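You operate a simulated robot arm through the tools that you are given. There is no shell and no other tool.

You run a simulated robot arm. Do the job below in one go: nothing can be reset, and whatever is moved stays where it is left.

JOB
Strip the lagging roller and brush glue on its patch for the new lagging.
Fine: old lagging strip in the black scrap tray, red collar off and on to the collar peg, both before the glue; purple brush, yellow tub; brush back on its spot. Set down upright: purple brush. A coat counts when it lies all over at full strength: go over it till it gets no stronger.

It is judged by the outcome, as a careful person would: the job done as asked, and still so three seconds after it is handed in. It fails if anything else is knocked over, pushed out of place, dropped, spilled or broken.

ROBOT AND FRAMES
A 7-joint arm with a two-finger gripper, fixed in place. Base frame: the origin is at the foot of the arm, x ahead of it, y to its left, z up; the work surface is at about z = 850. Readings come in mm, degrees, newtons and seconds.
With the tool pointing down near the work surface it reaches from about 380 to 780 mm from the base axis. Its first joint turns from -143.0 to 143.0 degrees. Payload 2.45 kg.
The TCP is the grasp point between the finger pads, 26 mm short of the fingertips. In the tool frame z runs along the fingers and y along their closing line. The gripper opens to 96 mm. The gripper's body begins 69 mm behind the TCP.
Orientation is told as [roll, pitch, yaw] about the base's x, y, z axes, in that order, counted from this pose: with the fingers straight down and closing along the base's y, the tool's x points along the base's -x, its y along +y and its z along -z.

CONTROLS
- The arm moves only by the tool apply_moves. Its argument "series" is a list of rows, each a list of 7 numbers: the turn, a rotation vector about the base's x, y, z in units of 120 degrees (1.0 is 120 degrees), then the shift along the base's x, y, z in units of 250 mm (1.0 is 250 mm), then the gripper command, from -1 (fully open) to 1 (shut), values between in proportion. In form: [[rx, ry, rz, x, y, z, fingers], ...]. A call has 1 to 20 rows; each row is the pose to reach, as a shift and turn from the pose commanded when the call began. A call with a number of a shift or a turn outside -1 to 1 is refused whole. Each row takes 0.2 s and may step no farther than 50 mm and 8.6 degrees from the row before; otherwise, or with a gripper value out of range, the whole call is refused. A pose out of reach is approached as far as the arm can. The call stops where the force on the tool passes 40 N (or 10 N more than at its start, if that is more) or the arm is blocked; 0.2 s more then pass. Each finger halts on what it meets, pressing with about 28 N; the grip force reading is that of the motor and also rises with nothing between the fingers. The clock runs only during rows and for 0.2 s after the last one: add rows that repeat a pose to give the fingers time. It gives the time, the measured TCP pose, the force on the tool (base axes), the opening and the grip force at its end, in the units of the frame above (readings bear some noise), with the torque about the TCP (base axes, N m) and any sound that the robot's microphone picked up.
- Cameras (640 x 400 px; columns grow to the right, rows downward): "scene" is fixed at [43.8, 657.7, 1514.4]; the picture's right is [-0.78, -0.62, 0.00], its down [-0.27, 0.34, -0.90] and it looks along [0.56, -0.70, -0.44] (base axes); focal length 369 px, centre (320, 200). "wrist" rides on the gripper at [82, 3, -98] in the tool frame; the picture's right is [-0.04, 1.00, 0.00], its down [-0.73, -0.03, -0.68] and it looks along [-0.68, -0.03, 0.73] (tool axes); focal length 256 px, centre (320, 200). There is no depth. A picture from a camera that has moved, and an enlarged one, comes with that camera's place and axes in the base frame and with its lens. The place of the scene camera against the robot may be out by one fixed shift of up to 12 mm in any direction.
- camera(camera): a new picture of that camera. No time passes.
- slide_trunk(by): slides the trunk up (or, below 0, down) by that many mm; the arm rides with it, the base frame stays. It gives what a move gives, with no picture.
- inspect(camera, box): a new picture of the part [left, top, right, bottom] of that camera's present view, enlarged. No time passes.
- hand_in(): hands the job in; it is judged then, once.

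Places have to be worked out from the pictures, the camera data and where the tool is seen. Open the gripper and draw the arm clear of the work before you hand the job in, unless the task says otherwise.

The tools are called after "Request:" by a JSON object that holds its "api" and its "payload". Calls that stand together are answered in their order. apply_moves: Moves the arm, as the interface text tells. Its arguments: {"type":"object","properties":{"series":{"type":"array","items":{"type":"array","items":{"type":"number"}}}},"required":["series"]} The other tools are called the same way: slide_trunk (by) slides the trunk up or down; camera (camera) takes a picture; inspect (camera, box) takes an enlarged picture of a part of a camera's view; hand_in () hands the job in.

At the start:

```text
t: 0.0
eef_pos: [381.6, -132.8, 1319.6]
tool_rot: [0.0, 0.0, -0.2]
ft_force: [0.8, 0.1, 0.1]
torque: [0.01, -0.01, -0.01]
opening: 96.1
finger_force: 0.0
trunk travel left (down, up): [-600.0, 40.0]
```

scene: 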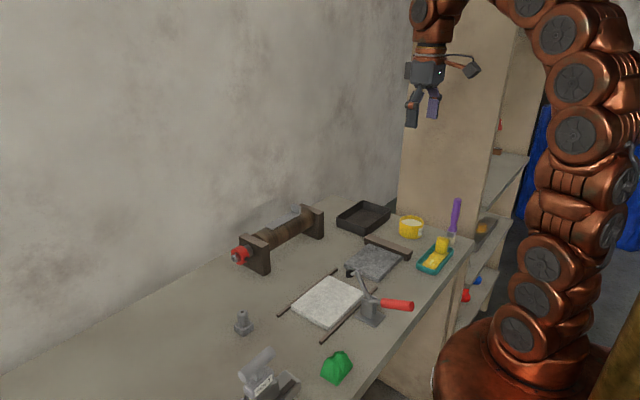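
wrist: 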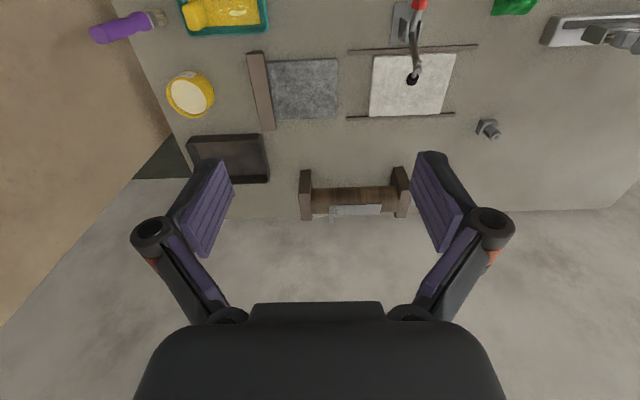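

I start by looking closely at the scene from both cameras to identify the roller, collar, strip, tray, peg, brush and tub.

Request:
{"api": "inspect", "payload": {"camera": "scene", "box": [210, 180, 350, 290]}}

Request:
{"api": "inspect", "payload": {"camera": "scene", "box": [330, 180, 500, 290]}}

Request:
{"api": "inspect", "payload": {"camera": "scene", "box": [210, 260, 430, 400]}}

Request:
{"api": "inspect", "payload": {"camera": "wrist", "box": [280, 130, 440, 240]}}

Request:
{"api": "inspect", "payload": {"camera": "wrist", "box": [80, 0, 340, 160]}}

Request:
{"api": "inspect", "payload": {"camera": "wrist", "box": [340, 0, 640, 160]}}

```text
3.64 times, centred on (280, 235) of scene
camera zoom: at [43.8, 657.7, 1514.4], right [-0.78, -0.62, 0.0], down [-0.27, 0.34, -0.9], along [0.56, -0.7, -0.44], focal length 1342 px, centre (466, 73)
```

zoom: 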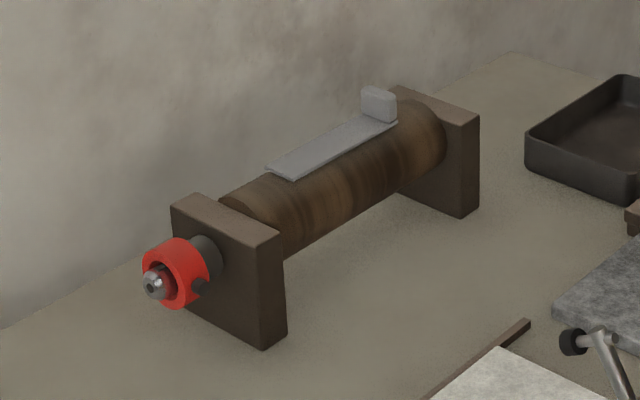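

```text
3.64 times, centred on (415, 235) of scene
camera zoom: at [43.8, 657.7, 1514.4], right [-0.78, -0.62, 0.0], down [-0.27, 0.34, -0.9], along [0.56, -0.7, -0.44], focal length 1342 px, centre (-26, 73)
```

zoom: 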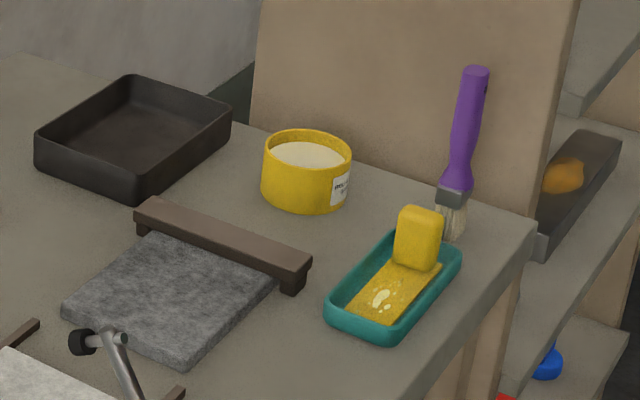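

```text
2.86 times, centred on (320, 330) of scene
camera zoom: at [43.8, 657.7, 1514.4], right [-0.78, -0.62, 0.0], down [-0.27, 0.34, -0.9], along [0.56, -0.7, -0.44], focal length 1054 px, centre (320, -171)
```

zoom: 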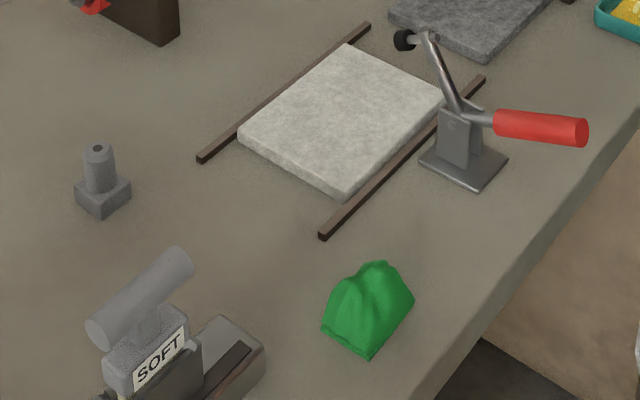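

```text
3.64 times, centred on (360, 185) of wrist
camera zoom: at [300.7, -128.5, 1417.6], right [0.04, 1.0, 0.0], down [0.73, -0.03, 0.68], along [0.68, -0.03, -0.73], focal length 931 px, centre (174, 254)
```

zoom: 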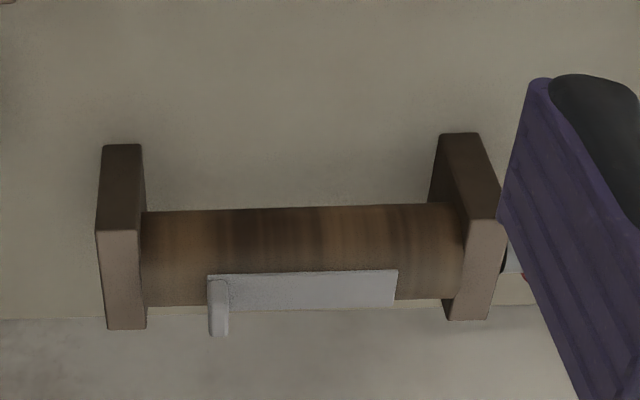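

```text
2.46 times, centred on (210, 80) of wrist
camera zoom: at [300.7, -128.5, 1417.6], right [0.04, 1.0, 0.0], down [0.73, -0.03, 0.68], along [0.68, -0.03, -0.73], focal length 630 px, centre (591, 495)
```

zoom: 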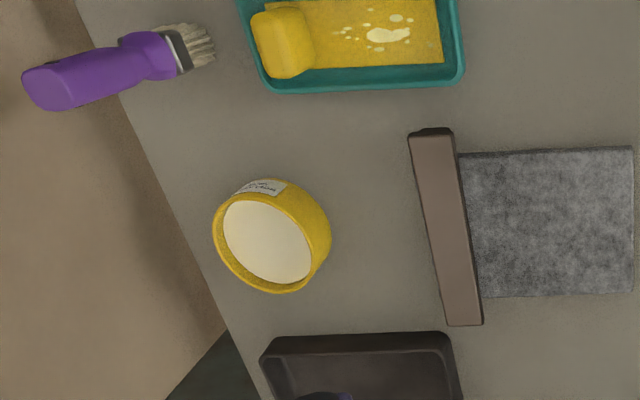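

```text
2.13 times, centred on (490, 80) of wrist
camera zoom: at [300.7, -128.5, 1417.6], right [0.04, 1.0, 0.0], down [0.73, -0.03, 0.68], along [0.68, -0.03, -0.73], focal length 546 px, centre (-43, 456)
```

zoom: 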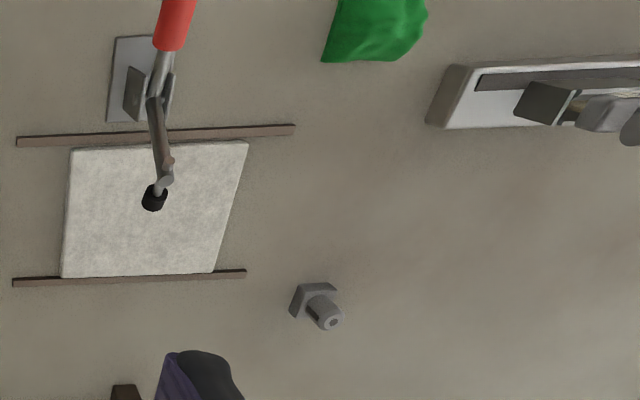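

The roller lies along y at about x=740, with the collar on its +y end; the grey peg with a square foot is nearer +y. I move the wrist camera closer to the collar end for a better look.

Request:
{"api": "apply_moves", "payload": {"series": [[0, 0, 0, 0.089, 0.1165, -0.1, -1], [0, 0, 0, 0.178, 0.233, -0.2, -1], [0, 0, 0, 0.267, 0.3495, -0.3, -1], [0, 0, 0, 0.356, 0.466, -0.4, -1], [0, 0, 0, 0.445, 0.5825, -0.5, -1], [0, 0, 0, 0.534, 0.699, -0.6, -1], [0, 0, 0, 0.623, 0.8155, -0.7, -1], [0, 0, 0, 0.712, 0.932, -0.8, -1]]}}

Request:
{"api": "camera", "payload": {"camera": "wrist"}}

Request:
{"api": "camera", "payload": {"camera": "scene"}}

```text
t: 1.8
eef_pos: [560.7, 100.6, 1119.1]
tool_rot: [-0.1, 0.0, -0.1]
ft_force: [-0.7, -0.6, 0.3]
torque: [0.04, -0.04, 0.01]
opening: 96.1
finger_force: 0.0
trunk travel left (down, up): [-600.0, 40.0]
```

```text
taken
camera wrist: at [478.4, 104.7, 1217.2], right [0.04, 1.0, 0.0], down [0.73, -0.03, 0.68], along [0.68, -0.03, -0.73], focal length 256 px, centre (320, 200)
```

wrist: 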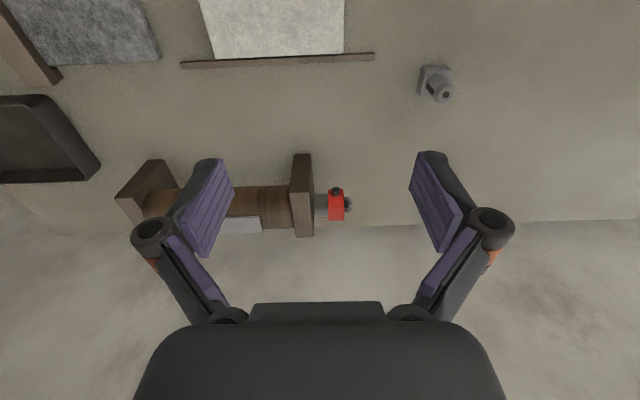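

```text
taken
```

scene: 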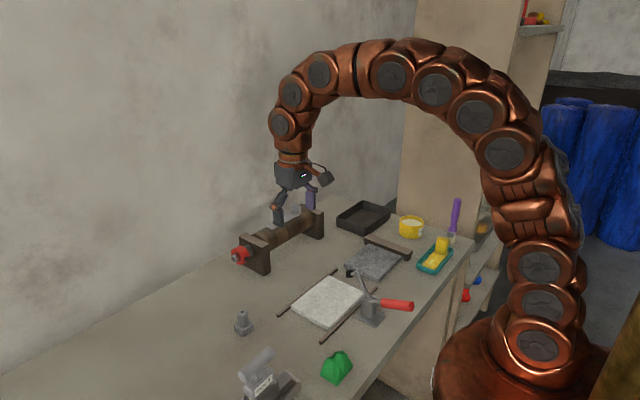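

Request:
{"api": "inspect", "payload": {"camera": "wrist", "box": [240, 140, 400, 240]}}

Request:
{"api": "inspect", "payload": {"camera": "wrist", "box": [400, 50, 480, 110]}}

Request:
{"api": "inspect", "payload": {"camera": "scene", "box": [220, 230, 280, 280]}}

Request:
{"api": "inspect", "payload": {"camera": "scene", "box": [225, 300, 265, 340]}}

```text
4.00 times, centred on (320, 190) of wrist
camera zoom: at [478.4, 104.7, 1217.2], right [0.04, 1.0, 0.0], down [0.73, -0.03, 0.68], along [0.68, -0.03, -0.73], focal length 1024 px, centre (320, 240)
```

zoom: 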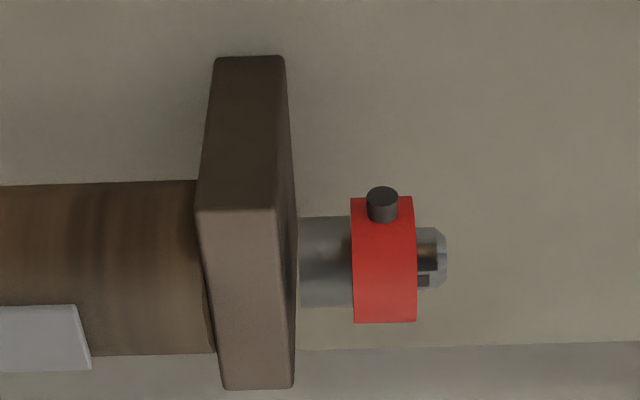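

```text
6.67 times, centred on (440, 80) of wrist
camera zoom: at [478.4, 104.7, 1217.2], right [0.04, 1.0, 0.0], down [0.73, -0.03, 0.68], along [0.68, -0.03, -0.73], focal length 1707 px, centre (-480, 1000)
```

zoom: 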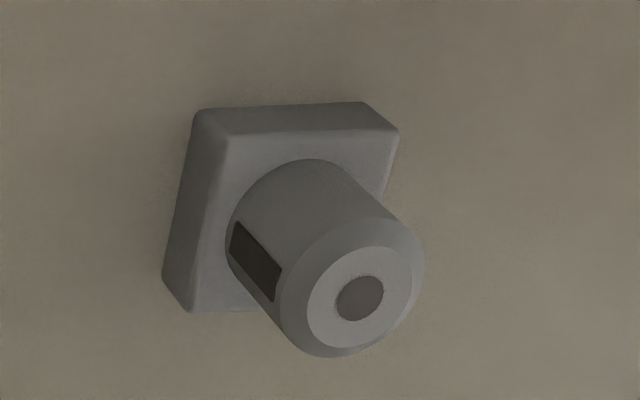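

```text
8.00 times, centred on (250, 255) of scene
camera zoom: at [43.8, 657.7, 1514.4], right [-0.78, -0.62, 0.0], down [-0.27, 0.34, -0.9], along [0.56, -0.7, -0.44], focal length 2952 px, centre (880, -240)
```

zoom: 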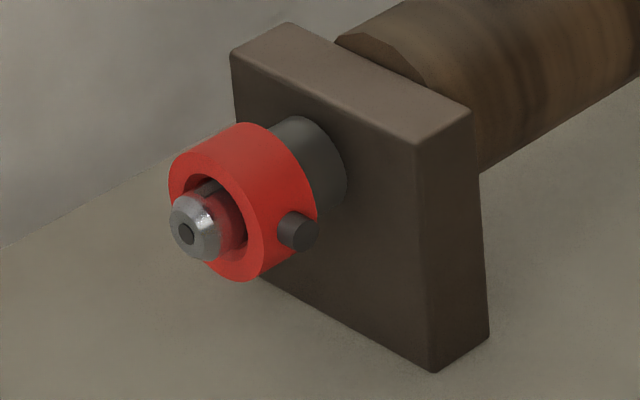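

```text
10.00 times, centred on (245, 320) of scene
camera zoom: at [43.8, 657.7, 1514.4], right [-0.78, -0.62, 0.0], down [-0.27, 0.34, -0.9], along [0.56, -0.7, -0.44], focal length 3690 px, centre (1070, -1000)
```

zoom: 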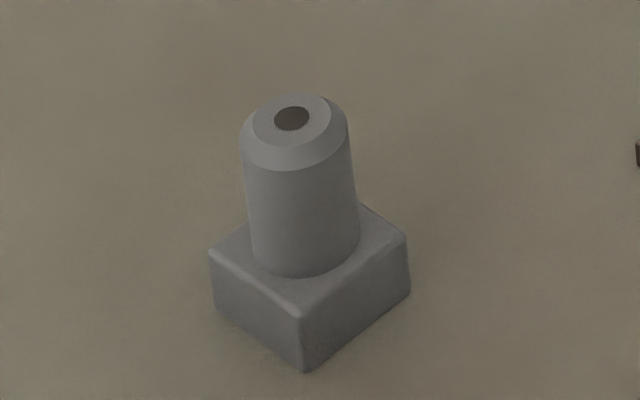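

The collar sits near (769, 118, 917) with a dark pin pointing towards -x and what looks like a slot on top of the spigot (a bayonet?). I swing the wrist camera round to look at the collar end-on from the +y side.

Request:
{"api": "apply_moves", "payload": {"series": [[0, 0, -0.0682, 0.0505, 0.0582, -0.0145, -1], [0, 0, -0.1364, 0.1011, 0.1164, -0.0291, -1], [0, 0, -0.2045, 0.1516, 0.1745, -0.0436, -1], [0, 0, -0.2727, 0.2022, 0.2327, -0.0582, -1], [0, 0, -0.3409, 0.2527, 0.2909, -0.0727, -1], [0, 0, -0.4091, 0.3033, 0.3491, -0.0873, -1], [0, 0, -0.4773, 0.3538, 0.4073, -0.1018, -1], [0, 0, -0.5455, 0.4044, 0.4655, -0.1164, -1], [0, 0, -0.6136, 0.4549, 0.5236, -0.1309, -1], [0, 0, -0.6818, 0.5055, 0.5818, -0.1455, -1], [0, 0, -0.75, 0.556, 0.64, -0.16, -1]]}}

Request:
{"api": "camera", "payload": {"camera": "wrist"}}

Request:
{"api": "camera", "payload": {"camera": "scene"}}

```text
t: 4.2
eef_pos: [687.8, 255.7, 1066.6]
tool_rot: [-0.1, -0.1, -90.3]
ft_force: [-0.3, -1.2, -1.1]
torque: [0.04, 0.04, 0.02]
opening: 96.1
finger_force: 0.1
out of reach, approached as far as the arm can: row 11
trunk travel left (down, up): [-600.0, 40.0]
```

```text
taken
camera wrist: at [691.7, 337.7, 1164.5], right [1.0, -0.04, 0.0], down [-0.03, -0.73, 0.68], along [-0.03, -0.68, -0.73], focal length 256 px, centre (320, 200)
```

wrist: 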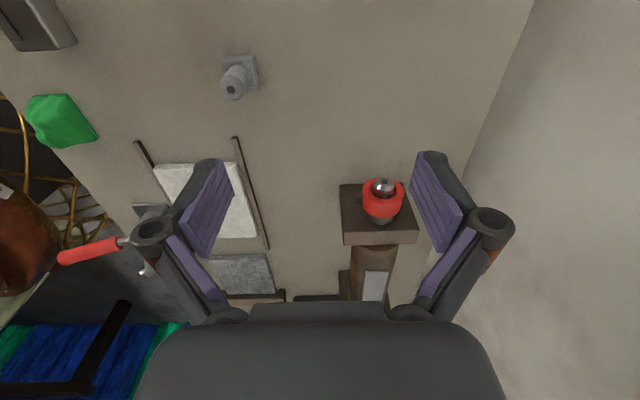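

```text
taken
```

scene: 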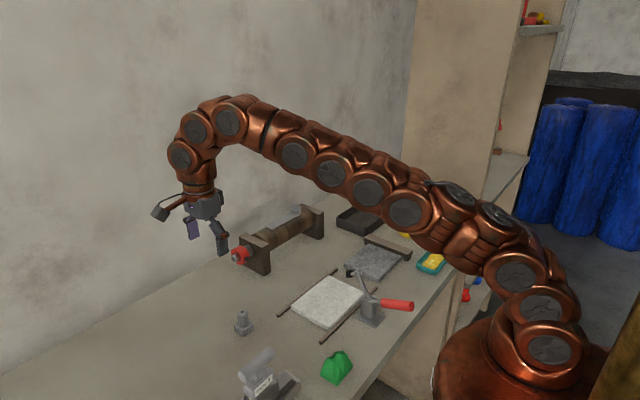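

The arm is at its reach limit here but the view is useful. I zoom in on the collar end and the peg.

Request:
{"api": "inspect", "payload": {"camera": "wrist", "box": [330, 160, 430, 240]}}

Request:
{"api": "inspect", "payload": {"camera": "wrist", "box": [200, 40, 280, 110]}}

```text
5.00 times, centred on (380, 200) of wrist
camera zoom: at [691.7, 337.7, 1164.5], right [1.0, -0.04, 0.0], down [-0.03, -0.73, 0.68], along [-0.03, -0.68, -0.73], focal length 1280 px, centre (20, 200)
```

zoom: 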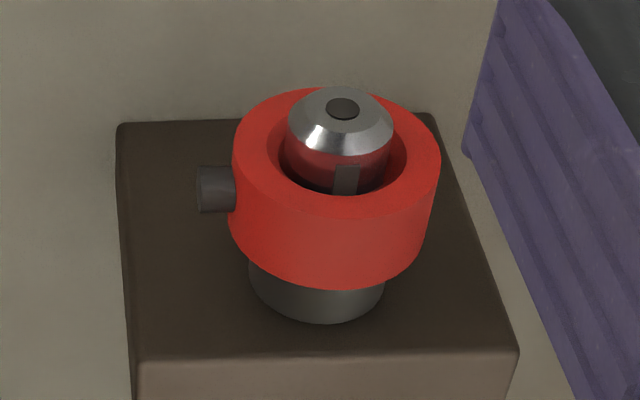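

```text
5.71 times, centred on (240, 75) of wrist
camera zoom: at [691.7, 337.7, 1164.5], right [1.0, -0.04, 0.0], down [-0.03, -0.73, 0.68], along [-0.03, -0.68, -0.73], focal length 1463 px, centre (777, 914)
```

zoom: 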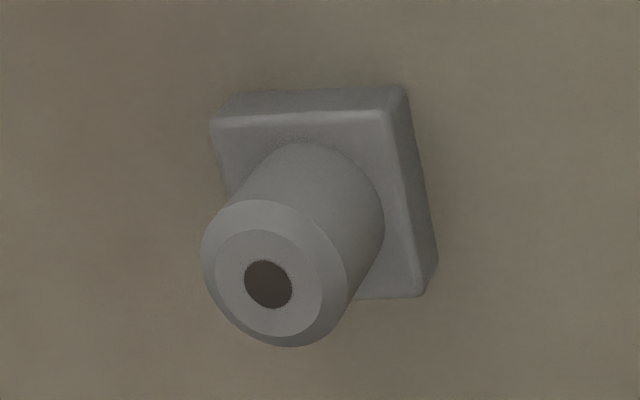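

The bayonet is now clear: the spigot's slot is on top (+z) while the collar's pin points to -x, so the collar must be turned a quarter (+90° about y) before being pulled along +y; the peg's tip is near (601, 250, 907) with its slot facing -y. Next I look at the strip on the roller from nearer, turning back to yaw 0.

Request:
{"api": "apply_moves", "payload": {"series": [[0, 0, 0.0682, -0.0218, -0.0909, 0, -1], [0, 0, 0.1364, -0.0436, -0.1818, 0, -1], [0, 0, 0.2045, -0.0655, -0.2727, 0, -1], [0, 0, 0.2727, -0.0873, -0.3636, 0, -1], [0, 0, 0.3409, -0.1091, -0.4545, 0, -1], [0, 0, 0.4091, -0.1309, -0.5455, 0, -1], [0, 0, 0.4773, -0.1527, -0.6364, 0, -1], [0, 0, 0.5455, -0.1745, -0.7273, 0, -1], [0, 0, 0.6136, -0.1964, -0.8182, 0, -1], [0, 0, 0.6818, -0.2182, -0.9091, 0, -1], [0, 0, 0.75, -0.24, -1.0, 0, -1]]}}

Request:
{"api": "camera", "payload": {"camera": "wrist"}}

```text
t: 6.6
eef_pos: [627.9, 6.4, 1067.0]
tool_rot: [0.0, 0.0, 0.1]
ft_force: [0.4, -0.2, -0.5]
torque: [-0.02, 0.01, -0.02]
opening: 96.3
finger_force: 0.1
trunk travel left (down, up): [-600.0, 40.0]
```

```text
taken
camera wrist: at [546.6, 9.8, 1165.3], right [0.04, 1.0, 0.0], down [0.73, -0.03, 0.68], along [0.68, -0.03, -0.73], focal length 256 px, centre (320, 200)
```

wrist: 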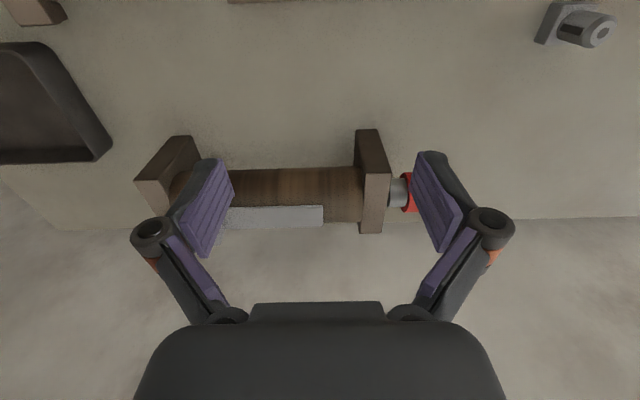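

The strip is partly hidden by a finger; I shift to y≈-120 to see the tab and the tray.

Request:
{"api": "apply_moves", "payload": {"series": [[0, 0, 0, 0, -0.18, 0, -1], [0, 0, 0, 0, -0.36, 0, -1], [0, 0, 0, 0, -0.52, 0, -1]]}}

Request:
{"api": "camera", "payload": {"camera": "wrist"}}

Request:
{"api": "inspect", "payload": {"camera": "wrist", "box": [250, 130, 410, 240]}}

```text
t: 7.4
eef_pos: [628.4, -124.4, 1067.9]
tool_rot: [0.0, 0.0, -0.1]
ft_force: [-0.1, 1.0, 0.7]
torque: [-0.01, 0.04, 0.0]
opening: 96.1
finger_force: 0.0
trunk travel left (down, up): [-600.0, 40.0]
```

```text
taken
camera wrist: at [545.8, -120.1, 1166.1], right [0.04, 1.0, 0.0], down [0.73, -0.03, 0.68], along [0.68, -0.03, -0.73], focal length 256 px, centre (320, 200)
```

wrist: 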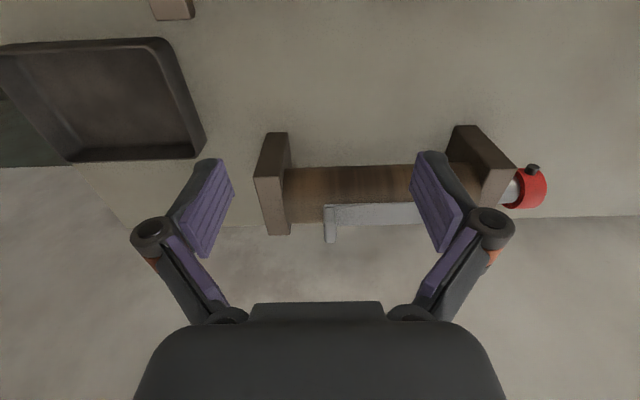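

```text
3.64 times, centred on (330, 185) of wrist
camera zoom: at [545.8, -120.1, 1166.1], right [0.04, 1.0, 0.0], down [0.73, -0.03, 0.68], along [0.68, -0.03, -0.73], focal length 931 px, centre (284, 254)
```

zoom: 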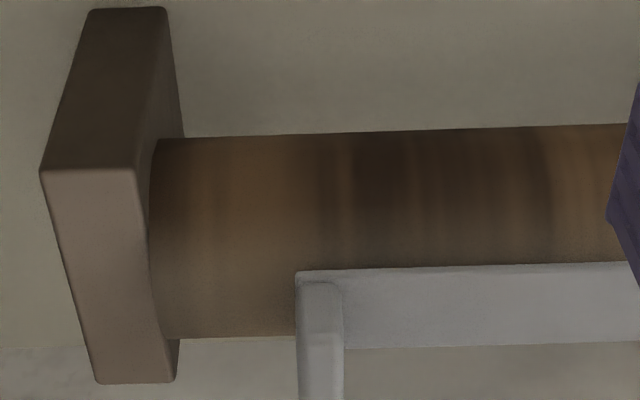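

The strip (about 133×35 mm) lies on top of the roller with an upright tab at its -y end near (761, -117, 975). Because that is near the reach limit I tilt the tool 20° outward and hover close to the tab to refine its position.

Request:
{"api": "apply_moves", "payload": {"series": [[0, -0.0417, 0, 0.1015, 0.0064, -0.028, -1], [0, -0.0833, 0, 0.203, 0.0128, -0.056, -1], [0, -0.125, 0, 0.3045, 0.0192, -0.084, -1], [0, -0.1667, 0, 0.406, 0.0256, -0.112, -1]]}}

Request:
{"api": "camera", "payload": {"camera": "wrist"}}

Request:
{"api": "inspect", "payload": {"camera": "wrist", "box": [240, 130, 400, 240]}}

Request:
{"api": "inspect", "payload": {"camera": "scene", "box": [250, 180, 350, 260]}}

```text
t: 8.4
eef_pos: [729.3, -116.7, 1038.4]
tool_rot: [0.0, -20.0, -0.1]
ft_force: [-0.4, 0.5, -0.3]
torque: [0.0, 0.03, 0.01]
opening: 96.2
finger_force: 0.0
trunk travel left (down, up): [-600.0, 40.0]
```

```text
taken
camera wrist: at [619.2, -113.8, 1103.4], right [0.04, 1.0, 0.01], down [0.46, -0.03, 0.89], along [0.89, -0.03, -0.46], focal length 256 px, centre (320, 200)
```

wrist: 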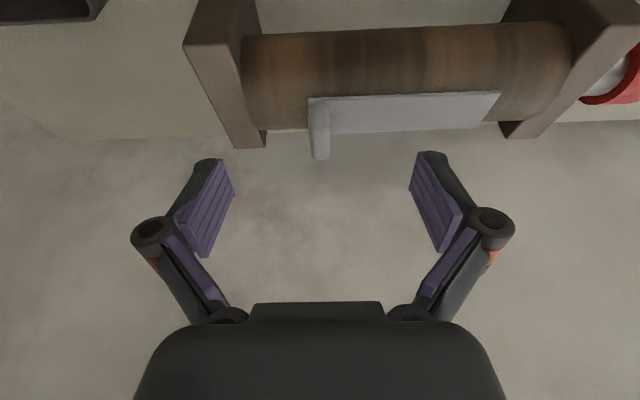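

```text
3.64 times, centred on (320, 185) of wrist
camera zoom: at [619.2, -113.8, 1103.4], right [0.04, 1.0, 0.01], down [0.46, -0.03, 0.89], along [0.89, -0.03, -0.46], focal length 931 px, centre (320, 254)
```

zoom: 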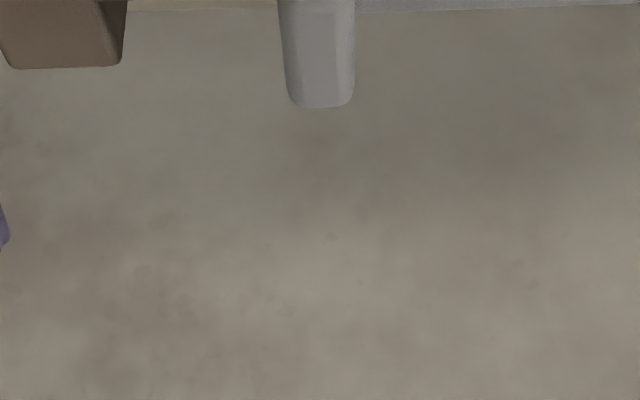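

```text
5.00 times, centred on (300, 220) of scene
camera zoom: at [43.8, 657.7, 1514.4], right [-0.78, -0.62, 0.0], down [-0.27, 0.34, -0.9], along [0.56, -0.7, -0.44], focal length 1845 px, centre (420, 100)
```

zoom: 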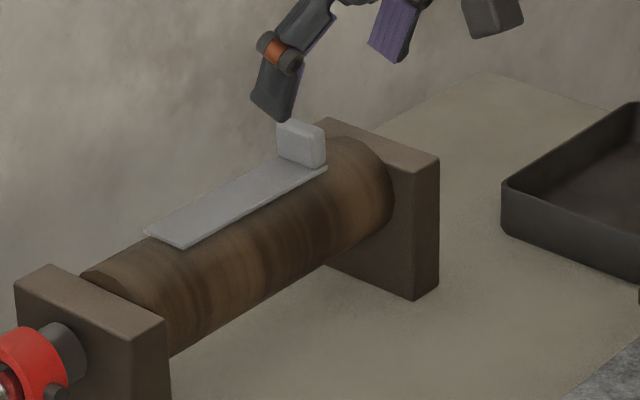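

Request:
{"api": "inspect", "payload": {"camera": "wrist", "box": [180, 20, 420, 170]}}

Request:
{"api": "inspect", "payload": {"camera": "wrist", "box": [280, 80, 360, 165]}}

```text
2.67 times, centred on (300, 95) of wrist
camera zoom: at [619.2, -113.8, 1103.4], right [0.04, 1.0, 0.01], down [0.46, -0.03, 0.89], along [0.89, -0.03, -0.46], focal length 683 px, centre (373, 480)
```

zoom: 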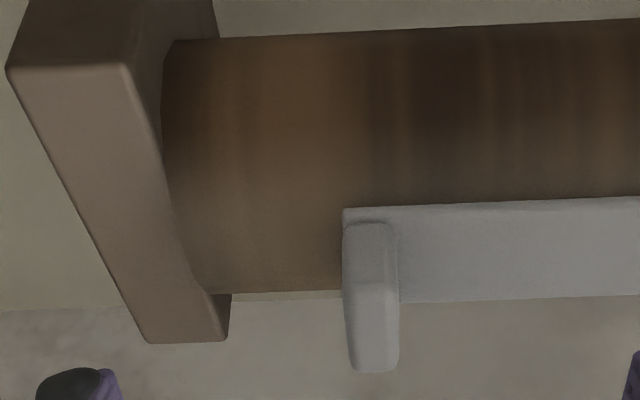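

```text
4.71 times, centred on (320, 122) of wrist
camera zoom: at [619.2, -113.8, 1103.4], right [0.04, 1.0, 0.01], down [0.46, -0.03, 0.89], along [0.89, -0.03, -0.46], focal length 1205 px, centre (320, 565)
```

zoom: 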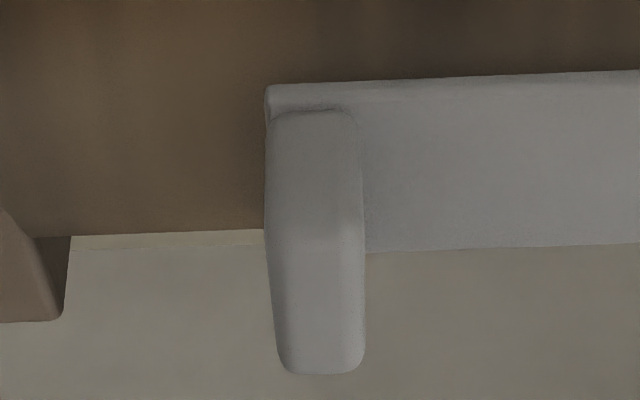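

Tab: x 745–780, y −125…−112, top z≈985; strip top ≈963. I part-close the fingers to ~50 mm and lower over the tab to TCP (756, −118.3, 995), tips staying just above the strip.

Request:
{"api": "apply_moves", "payload": {"series": [[0, 0, 0, 0.036, -0.002, 0, -0.04], [0, 0, 0, 0.072, -0.004, 0, -0.04], [0, 0, 0, 0.1068, -0.0064, 0, -0.04], [0, 0, 0, 0.1068, -0.0064, -0.06, -0.04], [0, 0, 0, 0.1068, -0.0064, -0.12, -0.04], [0, 0, 0, 0.1068, -0.0064, -0.16, -0.04]]}}

Request:
{"api": "camera", "payload": {"camera": "wrist"}}

Request:
{"api": "inspect", "payload": {"camera": "scene", "box": [250, 180, 350, 260]}}

```text
t: 9.8
eef_pos: [756.4, -118.7, 998.5]
tool_rot: [-0.1, -20.0, -0.1]
ft_force: [0.3, 0.4, 0.0]
torque: [0.01, 0.02, 0.04]
opening: 50.1
finger_force: 0.0
trunk travel left (down, up): [-600.0, 40.0]
```

```text
taken
camera wrist: at [645.6, -115.2, 1063.2], right [0.04, 1.0, 0.01], down [0.46, -0.03, 0.89], along [0.89, -0.03, -0.46], focal length 256 px, centre (320, 200)
```

wrist: 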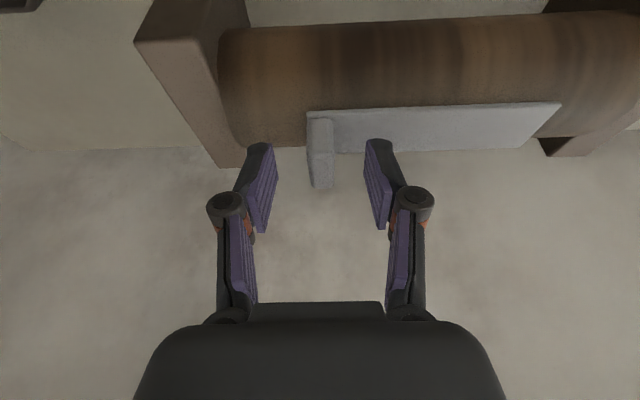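

```text
5.00 times, centred on (300, 220) of scene
camera zoom: at [43.8, 657.7, 1514.4], right [-0.78, -0.62, 0.0], down [-0.27, 0.34, -0.9], along [0.56, -0.7, -0.44], focal length 1845 px, centre (420, 100)
```

zoom: 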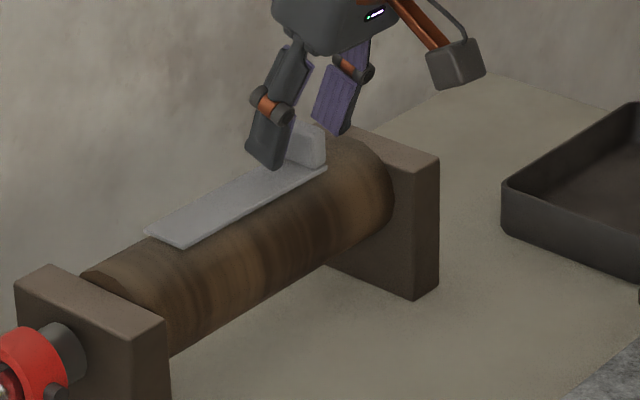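

Fingers straddle the tab with no contact. I lower 3 mm more and close on the tab.

Request:
{"api": "apply_moves", "payload": {"series": [[0, 0, 0, 0, 0, -0.012, -0.04], [0, 0, 0, 0, 0, -0.012, 1], [0, 0, 0, 0, 0, -0.012, 1], [0, 0, 0, 0, 0, -0.012, 1], [0, 0, 0, 0, 0, -0.012, 1], [0, 0, 0, 0, 0, -0.012, 1]]}}

Request:
{"api": "inspect", "payload": {"camera": "scene", "box": [250, 180, 350, 260]}}

```text
t: 11.2
eef_pos: [757.4, -119.3, 996.7]
tool_rot: [-0.1, -20.0, -0.1]
ft_force: [-0.2, 0.8, -0.2]
torque: [-0.01, 0.0, -0.01]
opening: 12.7
finger_force: 27.9
trunk travel left (down, up): [-600.0, 40.0]
```

```text
5.00 times, centred on (300, 220) of scene
camera zoom: at [43.8, 657.7, 1514.4], right [-0.78, -0.62, 0.0], down [-0.27, 0.34, -0.9], along [0.56, -0.7, -0.44], focal length 1845 px, centre (420, 100)
```

zoom: 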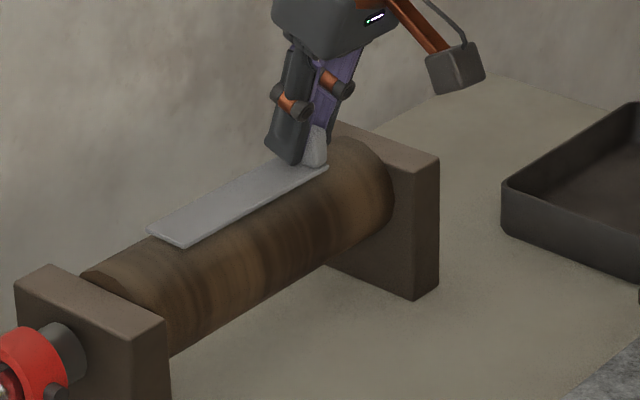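

The tab is gripped (12.7 mm). I lift gently in small steps and watch the force.

Request:
{"api": "apply_moves", "payload": {"series": [[0, 0, 0, 0, 0, 0.01, 1], [0, 0, 0, 0, 0, 0.02, 1], [0, 0, 0, 0, 0, 0.04, 1], [0, 0, 0, 0, 0, 0.06, 1]]}}

Request:
{"api": "inspect", "payload": {"camera": "scene", "box": [250, 180, 350, 260]}}

```text
t: 12.2
eef_pos: [757.1, -118.6, 1011.3]
tool_rot: [0.0, -20.0, -0.1]
ft_force: [-0.3, 0.4, 0.1]
torque: [0.03, 0.01, 0.02]
opening: 12.8
finger_force: 28.3
trunk travel left (down, up): [-600.0, 40.0]
```

```text
5.00 times, centred on (300, 220) of scene
camera zoom: at [43.8, 657.7, 1514.4], right [-0.78, -0.62, 0.0], down [-0.27, 0.34, -0.9], along [0.56, -0.7, -0.44], focal length 1845 px, centre (420, 100)
```

zoom: 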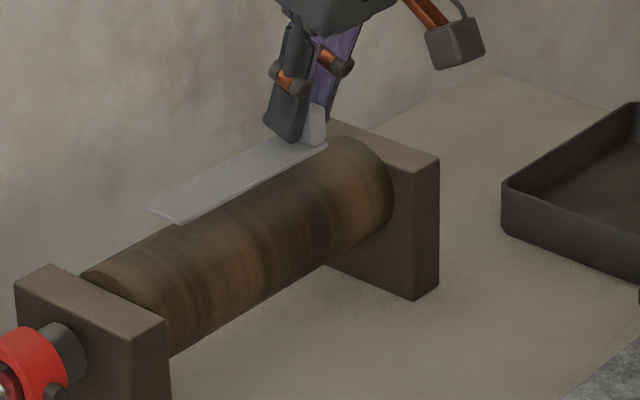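

The strip lifts freely. I raise it well clear and draw back to view the tray and the exposed patch.

Request:
{"api": "apply_moves", "payload": {"series": [[0, 0, 0, 0, 0, 0.12, 1], [0, 0, 0, 0, 0, 0.24, 1], [0, 0, 0, -0.1, -0.08, 0.28, 1], [0, 0, 0, -0.24, -0.16, 0.28, 1], [0, 0, 0, -0.38, -0.24, 0.28, 1], [0, 0, 0, -0.52, -0.32, 0.28, 1]]}}

Request:
{"api": "camera", "payload": {"camera": "wrist"}}

Request:
{"api": "camera", "payload": {"camera": "scene"}}

Request:
{"api": "inspect", "payload": {"camera": "scene", "box": [220, 180, 340, 280]}}

```text
t: 13.6
eef_pos: [626.4, -199.0, 1082.1]
tool_rot: [-0.1, -20.0, 0.0]
ft_force: [0.3, -0.5, -0.1]
torque: [-0.04, 0.04, -0.03]
opening: 12.7
finger_force: 28.2
trunk travel left (down, up): [-600.0, 40.0]
```

```text
taken
camera wrist: at [516.2, -195.4, 1145.8], right [0.04, 1.0, 0.01], down [0.46, -0.03, 0.89], along [0.89, -0.03, -0.46], focal length 256 px, centre (320, 200)
```

wrist: 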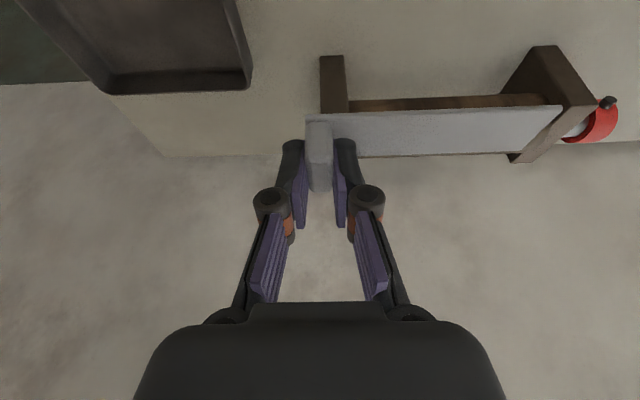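

```text
taken
```

scene: 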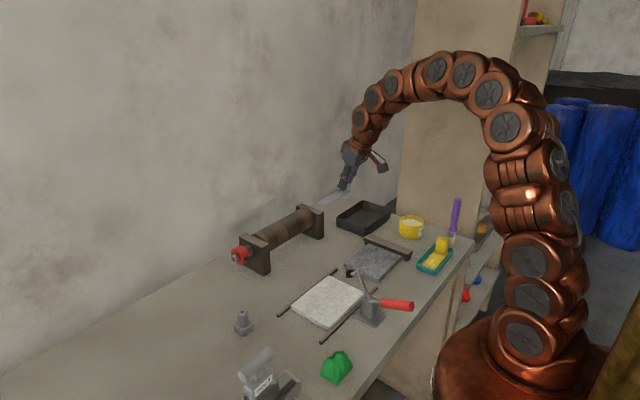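

```text
4.00 times, centred on (280, 230) of scene
camera zoom: at [43.8, 657.7, 1514.4], right [-0.78, -0.62, 0.0], down [-0.27, 0.34, -0.9], along [0.56, -0.7, -0.44], focal length 1476 px, centre (480, 80)
```

zoom: 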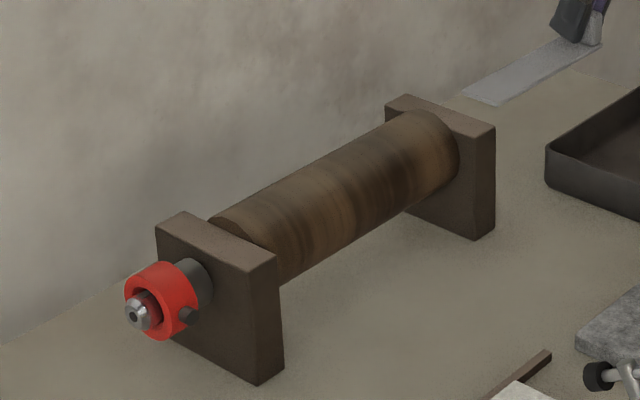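

The roller is bare now. I move over towards the tray to measure it before lowering the strip in.

Request:
{"api": "apply_moves", "payload": {"series": [[0, 0, 0, -0.1, -0.15, 0, 1], [0, 0, 0, -0.2, -0.3, 0, 1], [0, 0, 0, -0.3, -0.45, 0, 1], [0, 0, 0, -0.4, -0.58, 0, 1]]}}

Request:
{"api": "camera", "payload": {"camera": "wrist"}}

Request:
{"api": "inspect", "payload": {"camera": "wrist", "box": [180, 0, 440, 130]}}

Request:
{"api": "inspect", "payload": {"camera": "scene", "box": [320, 180, 440, 280]}}

```text
t: 14.6
eef_pos: [526.5, -344.0, 1081.9]
tool_rot: [-0.1, -19.9, 0.0]
ft_force: [0.3, 0.2, -0.4]
torque: [-0.03, 0.04, 0.0]
opening: 12.6
finger_force: 27.6
trunk travel left (down, up): [-600.0, 40.0]
```

```text
taken
camera wrist: at [415.6, -339.9, 1145.1], right [0.04, 1.0, 0.01], down [0.46, -0.03, 0.89], along [0.89, -0.03, -0.46], focal length 256 px, centre (320, 200)
```

wrist: 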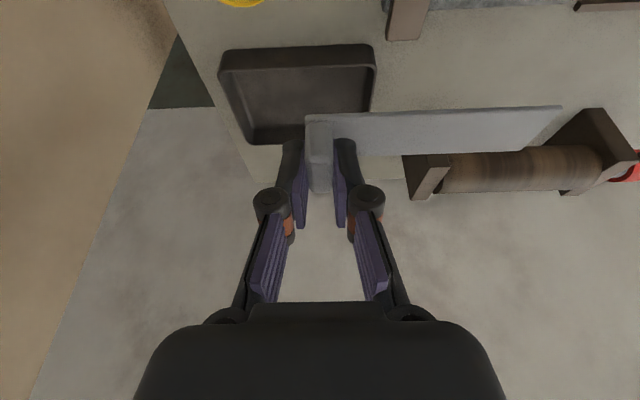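

```text
2.46 times, centred on (310, 65) of wrist
camera zoom: at [415.6, -339.9, 1145.1], right [0.04, 1.0, 0.01], down [0.46, -0.03, 0.89], along [0.89, -0.03, -0.46], focal length 630 px, centre (345, 532)
```

zoom: 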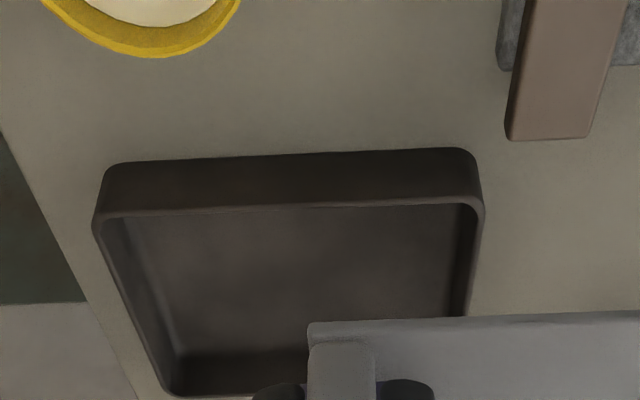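

```text
4.00 times, centred on (380, 230) of scene
camera zoom: at [43.8, 657.7, 1514.4], right [-0.78, -0.62, 0.0], down [-0.27, 0.34, -0.9], along [0.56, -0.7, -0.44], focal length 1476 px, centre (80, 80)
```

zoom: 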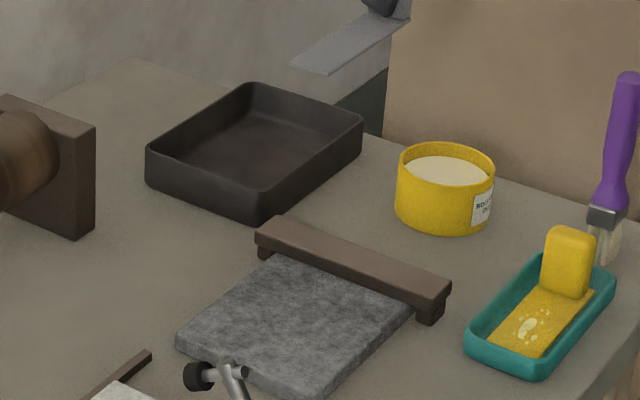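

Tray measured: rim z≈893, x 597–716, y −456…−283, interior about 162 mm long in y, so the 132 mm strip fits along y. I approach above it for a closer check.

Request:
{"api": "apply_moves", "payload": {"series": [[0, 0, 0, 0.0735, -0.077, -0.092, 1], [0, 0, 0, 0.147, -0.154, -0.184, 1], [0, 0, 0, 0.2205, -0.231, -0.276, 1], [0, 0, 0, 0.294, -0.308, -0.368, 1]]}}

Request:
{"api": "camera", "payload": {"camera": "wrist"}}

Request:
{"api": "inspect", "payload": {"camera": "scene", "box": [320, 160, 440, 260]}}

```text
t: 15.6
eef_pos: [599.3, -422.0, 988.7]
tool_rot: [0.0, -20.0, -0.1]
ft_force: [0.0, -0.4, 0.1]
torque: [-0.05, -0.01, 0.02]
opening: 12.8
finger_force: 27.8
trunk travel left (down, up): [-600.0, 40.0]
```

```text
taken
camera wrist: at [489.7, -418.2, 1053.5], right [0.04, 1.0, 0.01], down [0.46, -0.03, 0.89], along [0.89, -0.03, -0.46], focal length 256 px, centre (320, 200)
```

wrist: 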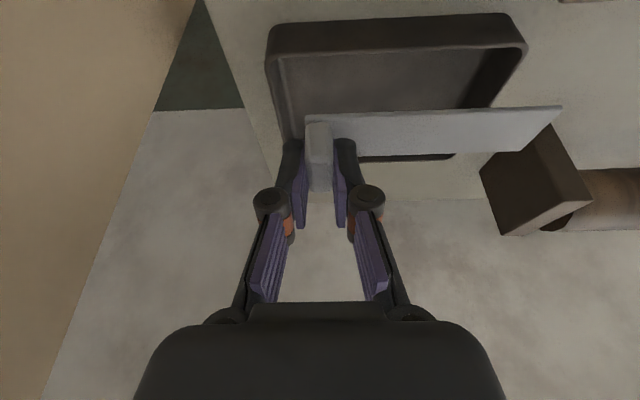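

```text
4.00 times, centred on (380, 210) of scene
camera zoom: at [43.8, 657.7, 1514.4], right [-0.78, -0.62, 0.0], down [-0.27, 0.34, -0.9], along [0.56, -0.7, -0.44], focal length 1476 px, centre (80, 160)
```

zoom: 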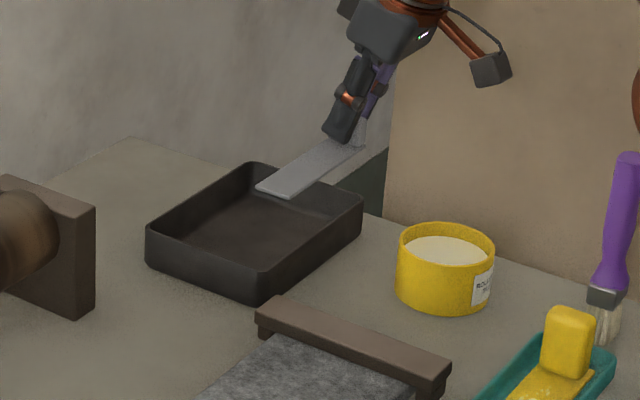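

Strip spans y −428…−300 and the tray interior about −449…−294, so the y is right. I move over to x≈648 and lower the strip to just above the tray floor.

Request:
{"api": "apply_moves", "payload": {"series": [[0, 0, 0, 0.1, 0.002, -0.02, 1], [0, 0, 0, 0.197, 0.004, -0.04, 1], [0, 0, 0, 0.197, 0.004, -0.14, 1], [0, 0, 0, 0.197, 0.004, -0.24, 1], [0, 0, 0, 0.197, 0.004, -0.32, 1], [0, 0, 0, 0.197, 0.004, -0.35, 1]]}}

Request:
{"api": "camera", "payload": {"camera": "wrist"}}

Request:
{"api": "inspect", "payload": {"camera": "scene", "box": [320, 160, 440, 260]}}

```text
t: 17.0
eef_pos: [648.0, -420.9, 901.3]
tool_rot: [0.1, -20.0, 0.0]
ft_force: [-0.6, 0.5, 0.0]
torque: [-0.02, -0.02, -0.04]
opening: 12.8
finger_force: 27.8
trunk travel left (down, up): [-600.0, 40.0]
```

```text
taken
camera wrist: at [538.2, -416.4, 966.0], right [0.04, 1.0, 0.01], down [0.46, -0.03, 0.89], along [0.89, -0.03, -0.46], focal length 256 px, centre (320, 200)
```

wrist: 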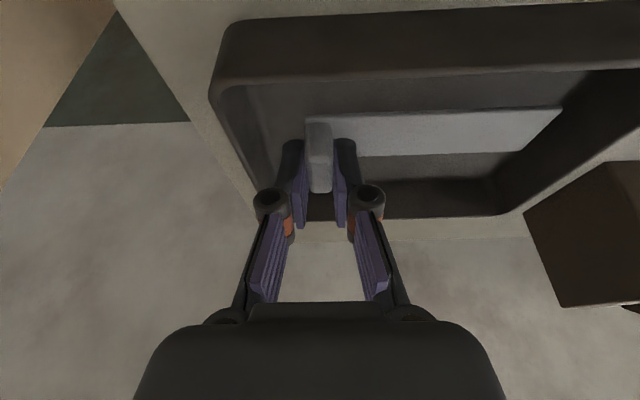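

```text
4.00 times, centred on (380, 210) of scene
camera zoom: at [43.8, 657.7, 1514.4], right [-0.78, -0.62, 0.0], down [-0.27, 0.34, -0.9], along [0.56, -0.7, -0.44], focal length 1476 px, centre (80, 160)
```

zoom: 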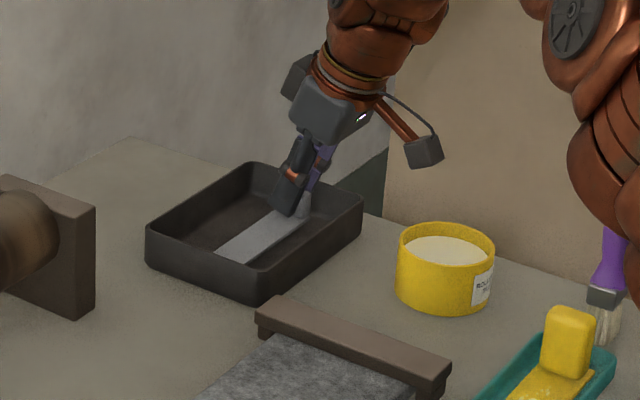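

The strip is inside the tray without touching the walls. I lower it by small steps to the floor.

Request:
{"api": "apply_moves", "payload": {"series": [[0, 0, 0, 0, 0, -0.012, 1], [0, 0, 0, 0, 0, -0.02, 1], [0, 0, 0, 0, 0, -0.02, 1]]}}

Request:
{"api": "inspect", "payload": {"camera": "scene", "box": [340, 190, 420, 250]}}

Request:
{"api": "inspect", "payload": {"camera": "wrist", "box": [200, 60, 440, 230]}}

```text
t: 17.8
eef_pos: [649.9, -420.4, 896.7]
tool_rot: [0.0, -20.0, -0.1]
ft_force: [0.7, 0.4, -0.3]
torque: [0.01, 0.02, 0.0]
opening: 12.6
finger_force: 28.2
trunk travel left (down, up): [-600.0, 40.0]
```

```text
6.67 times, centred on (380, 220) of scene
camera zoom: at [43.8, 657.7, 1514.4], right [-0.78, -0.62, 0.0], down [-0.27, 0.34, -0.9], along [0.56, -0.7, -0.44], focal length 2460 px, centre (-80, 67)
```

zoom: 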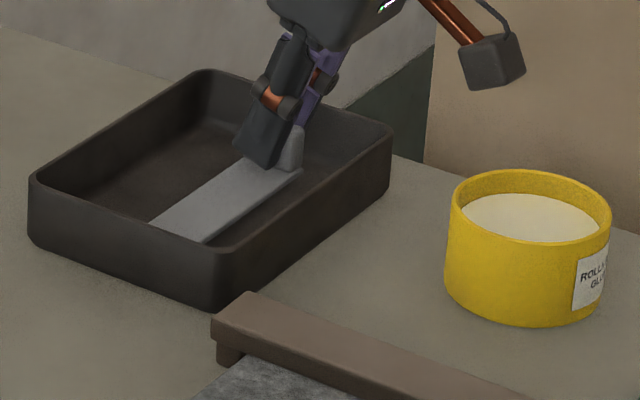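

```text
2.35 times, centred on (320, 145) of wrist
camera zoom: at [538.4, -416.6, 961.3], right [0.04, 1.0, 0.01], down [0.46, -0.03, 0.89], along [0.89, -0.03, -0.46], focal length 602 px, centre (320, 329)
```

zoom: 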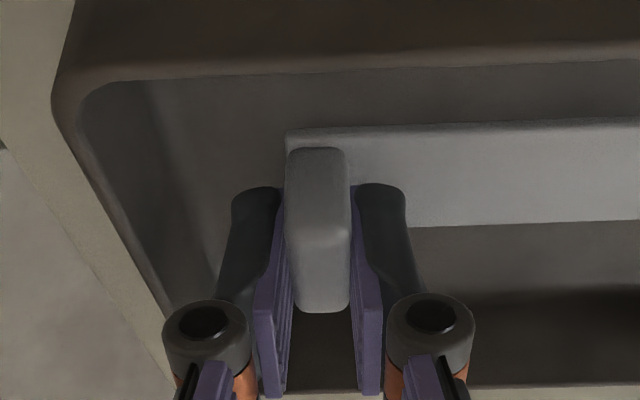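

No contact yet; I go down another 4 mm.

Request:
{"api": "apply_moves", "payload": {"series": [[0, 0, 0, 0, 0, -0.008, 1], [0, 0, 0, 0, 0, -0.016, 1], [0, 0, 0, 0, 0, -0.016, 1]]}}

```text
t: 18.6
eef_pos: [649.4, -420.3, 893.0]
tool_rot: [0.0, -20.0, -0.2]
ft_force: [1.0, 0.3, 0.1]
torque: [-0.05, 0.02, 0.0]
opening: 12.4
finger_force: 27.5
trunk travel left (down, up): [-600.0, 40.0]
```

Request:
{"api": "inspect", "payload": {"camera": "scene", "box": [350, 195, 400, 235]}}

Request:
{"api": "inspect", "payload": {"camera": "wrist", "box": [200, 60, 640, 240]}}

```text
10.00 times, centred on (375, 215) of scene
camera zoom: at [43.8, 657.7, 1514.4], right [-0.78, -0.62, 0.0], down [-0.27, 0.34, -0.9], along [0.56, -0.7, -0.44], focal length 3690 px, centre (-230, 50)
```

zoom: 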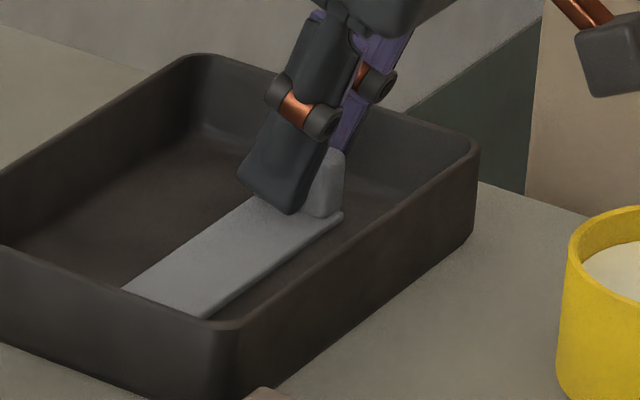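

```text
1.45 times, centred on (420, 150) of wrist
camera zoom: at [538.6, -416.3, 957.1], right [0.04, 1.0, 0.01], down [0.46, -0.03, 0.89], along [0.89, -0.03, -0.46], focal length 372 px, centre (174, 273)
```

zoom: 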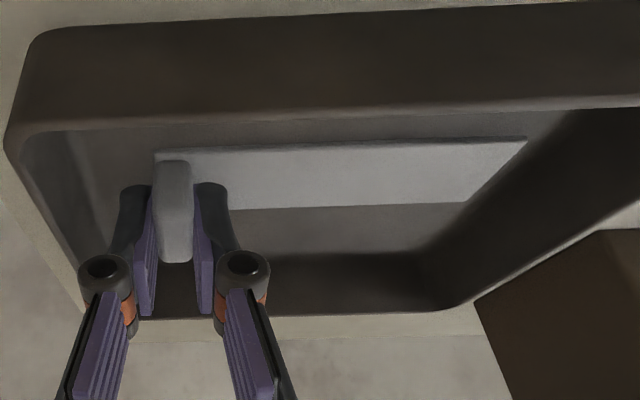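

Still hanging a millimetre or two above the floor; I lower up to 4 mm more.

Request:
{"api": "apply_moves", "payload": {"series": [[0, 0, 0, 0, 0, -0.006, 1], [0, 0, 0, 0, 0, -0.012, 1], [0, 0, 0, 0, 0, -0.012, 1]]}}

```text
t: 19.4
eef_pos: [648.8, -420.5, 889.9]
tool_rot: [0.0, -20.1, 0.0]
ft_force: [-0.8, 0.4, 6.5]
torque: [0.03, -0.02, 0.01]
opening: 12.9
finger_force: 28.4
trunk travel left (down, up): [-600.0, 40.0]
```

Contact with the floor (6.5 N). I open slightly to release the tab and lift straight out.

Request:
{"api": "apply_moves", "payload": {"series": [[0, 0, 0, 0, 0, 0.004, 0.54], [0, 0, 0, 0, 0, 0.004, 0.54], [0, 0, 0, 0, 0, 0.06, 0.54], [0, 0, 0, 0, 0, 0.16, 0.54], [0, 0, 0, 0, 0, 0.32, 0.54], [0, 0, 0, 0, 0, 0.48, 0.2]]}}

Request:
{"api": "camera", "payload": {"camera": "wrist"}}

Request:
{"api": "inspect", "payload": {"camera": "scene", "box": [320, 160, 440, 260]}}

```text
t: 20.8
eef_pos: [649.5, -419.8, 1011.2]
tool_rot: [0.1, -20.0, -0.1]
ft_force: [0.9, -0.7, 0.4]
torque: [0.0, -0.02, 0.01]
opening: 38.4
finger_force: 0.0
trunk travel left (down, up): [-600.0, 40.0]
```

```text
taken
camera wrist: at [539.4, -416.4, 1075.6], right [0.04, 1.0, 0.01], down [0.46, -0.03, 0.89], along [0.89, -0.03, -0.46], focal length 256 px, centre (320, 200)
```

wrist: 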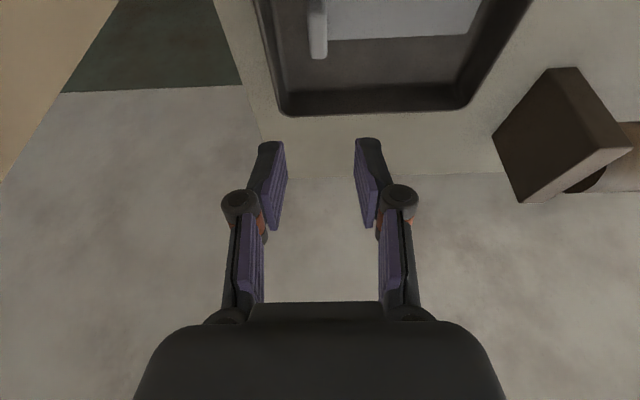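

```text
4.00 times, centred on (380, 210) of scene
camera zoom: at [43.8, 657.7, 1514.4], right [-0.78, -0.62, 0.0], down [-0.27, 0.34, -0.9], along [0.56, -0.7, -0.44], focal length 1476 px, centre (80, 160)
```

zoom: 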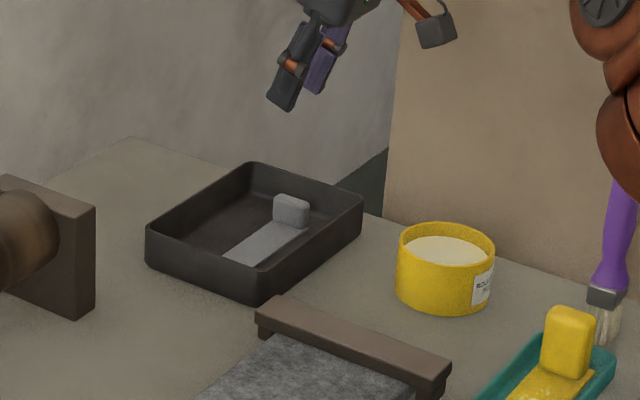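

The strip lies flat in the scrap tray. Now the collar: I raise the arm, level the tool and swing over to the collar side.

Request:
{"api": "apply_moves", "payload": {"series": [[0, 0.0278, 0, -0.02, 0.12, 0.1, 0.2], [0, 0.0556, 0, -0.04, 0.28, 0.18, 0.2], [0, 0.0833, 0, -0.06, 0.46, 0.24, 0.0], [0, 0.1111, 0, -0.08, 0.64, 0.28, -0.2], [0, 0.1389, 0, -0.1, 0.82, 0.28, -0.5], [0, 0.1667, 0, -0.12, 1.0, 0.28, -0.6]]}}

Request:
{"api": "apply_moves", "payload": {"series": [[0, 0, -0.0682, 0, 0.0909, 0, -0.6], [0, 0, -0.1364, 0, 0.1818, 0, -0.6], [0, 0, -0.2045, 0, 0.2727, 0, -0.6], [0, 0, -0.2727, 0, 0.3636, 0, -0.6], [0, 0, -0.3409, 0, 0.4545, 0, -0.6], [0, 0, -0.4091, 0, 0.5455, 0, -0.6], [0, 0, -0.4773, 0, 0.6364, 0, -0.6], [0, 0, -0.5455, 0, 0.7273, 0, -0.6], [0, 0, -0.6136, 0, 0.8182, 0, -0.6], [0, 0, -0.6818, 0, 0.9091, 0, -0.6], [0, 0, -0.75, 0, 1.0, 0, -0.6]]}}

```text
t: 22.2
eef_pos: [619.9, -169.3, 1079.6]
tool_rot: [-0.1, 0.1, 0.0]
ft_force: [0.8, -0.3, -0.8]
torque: [0.06, 0.0, 0.03]
opening: 77.0
finger_force: 0.2
trunk travel left (down, up): [-600.0, 40.0]
```

```text
t: 24.6
eef_pos: [620.0, 79.6, 1079.6]
tool_rot: [0.0, 0.0, -90.1]
ft_force: [0.2, -0.5, 0.3]
torque: [0.02, 0.01, 0.01]
opening: 76.7
finger_force: 0.1
trunk travel left (down, up): [-600.0, 40.0]
```

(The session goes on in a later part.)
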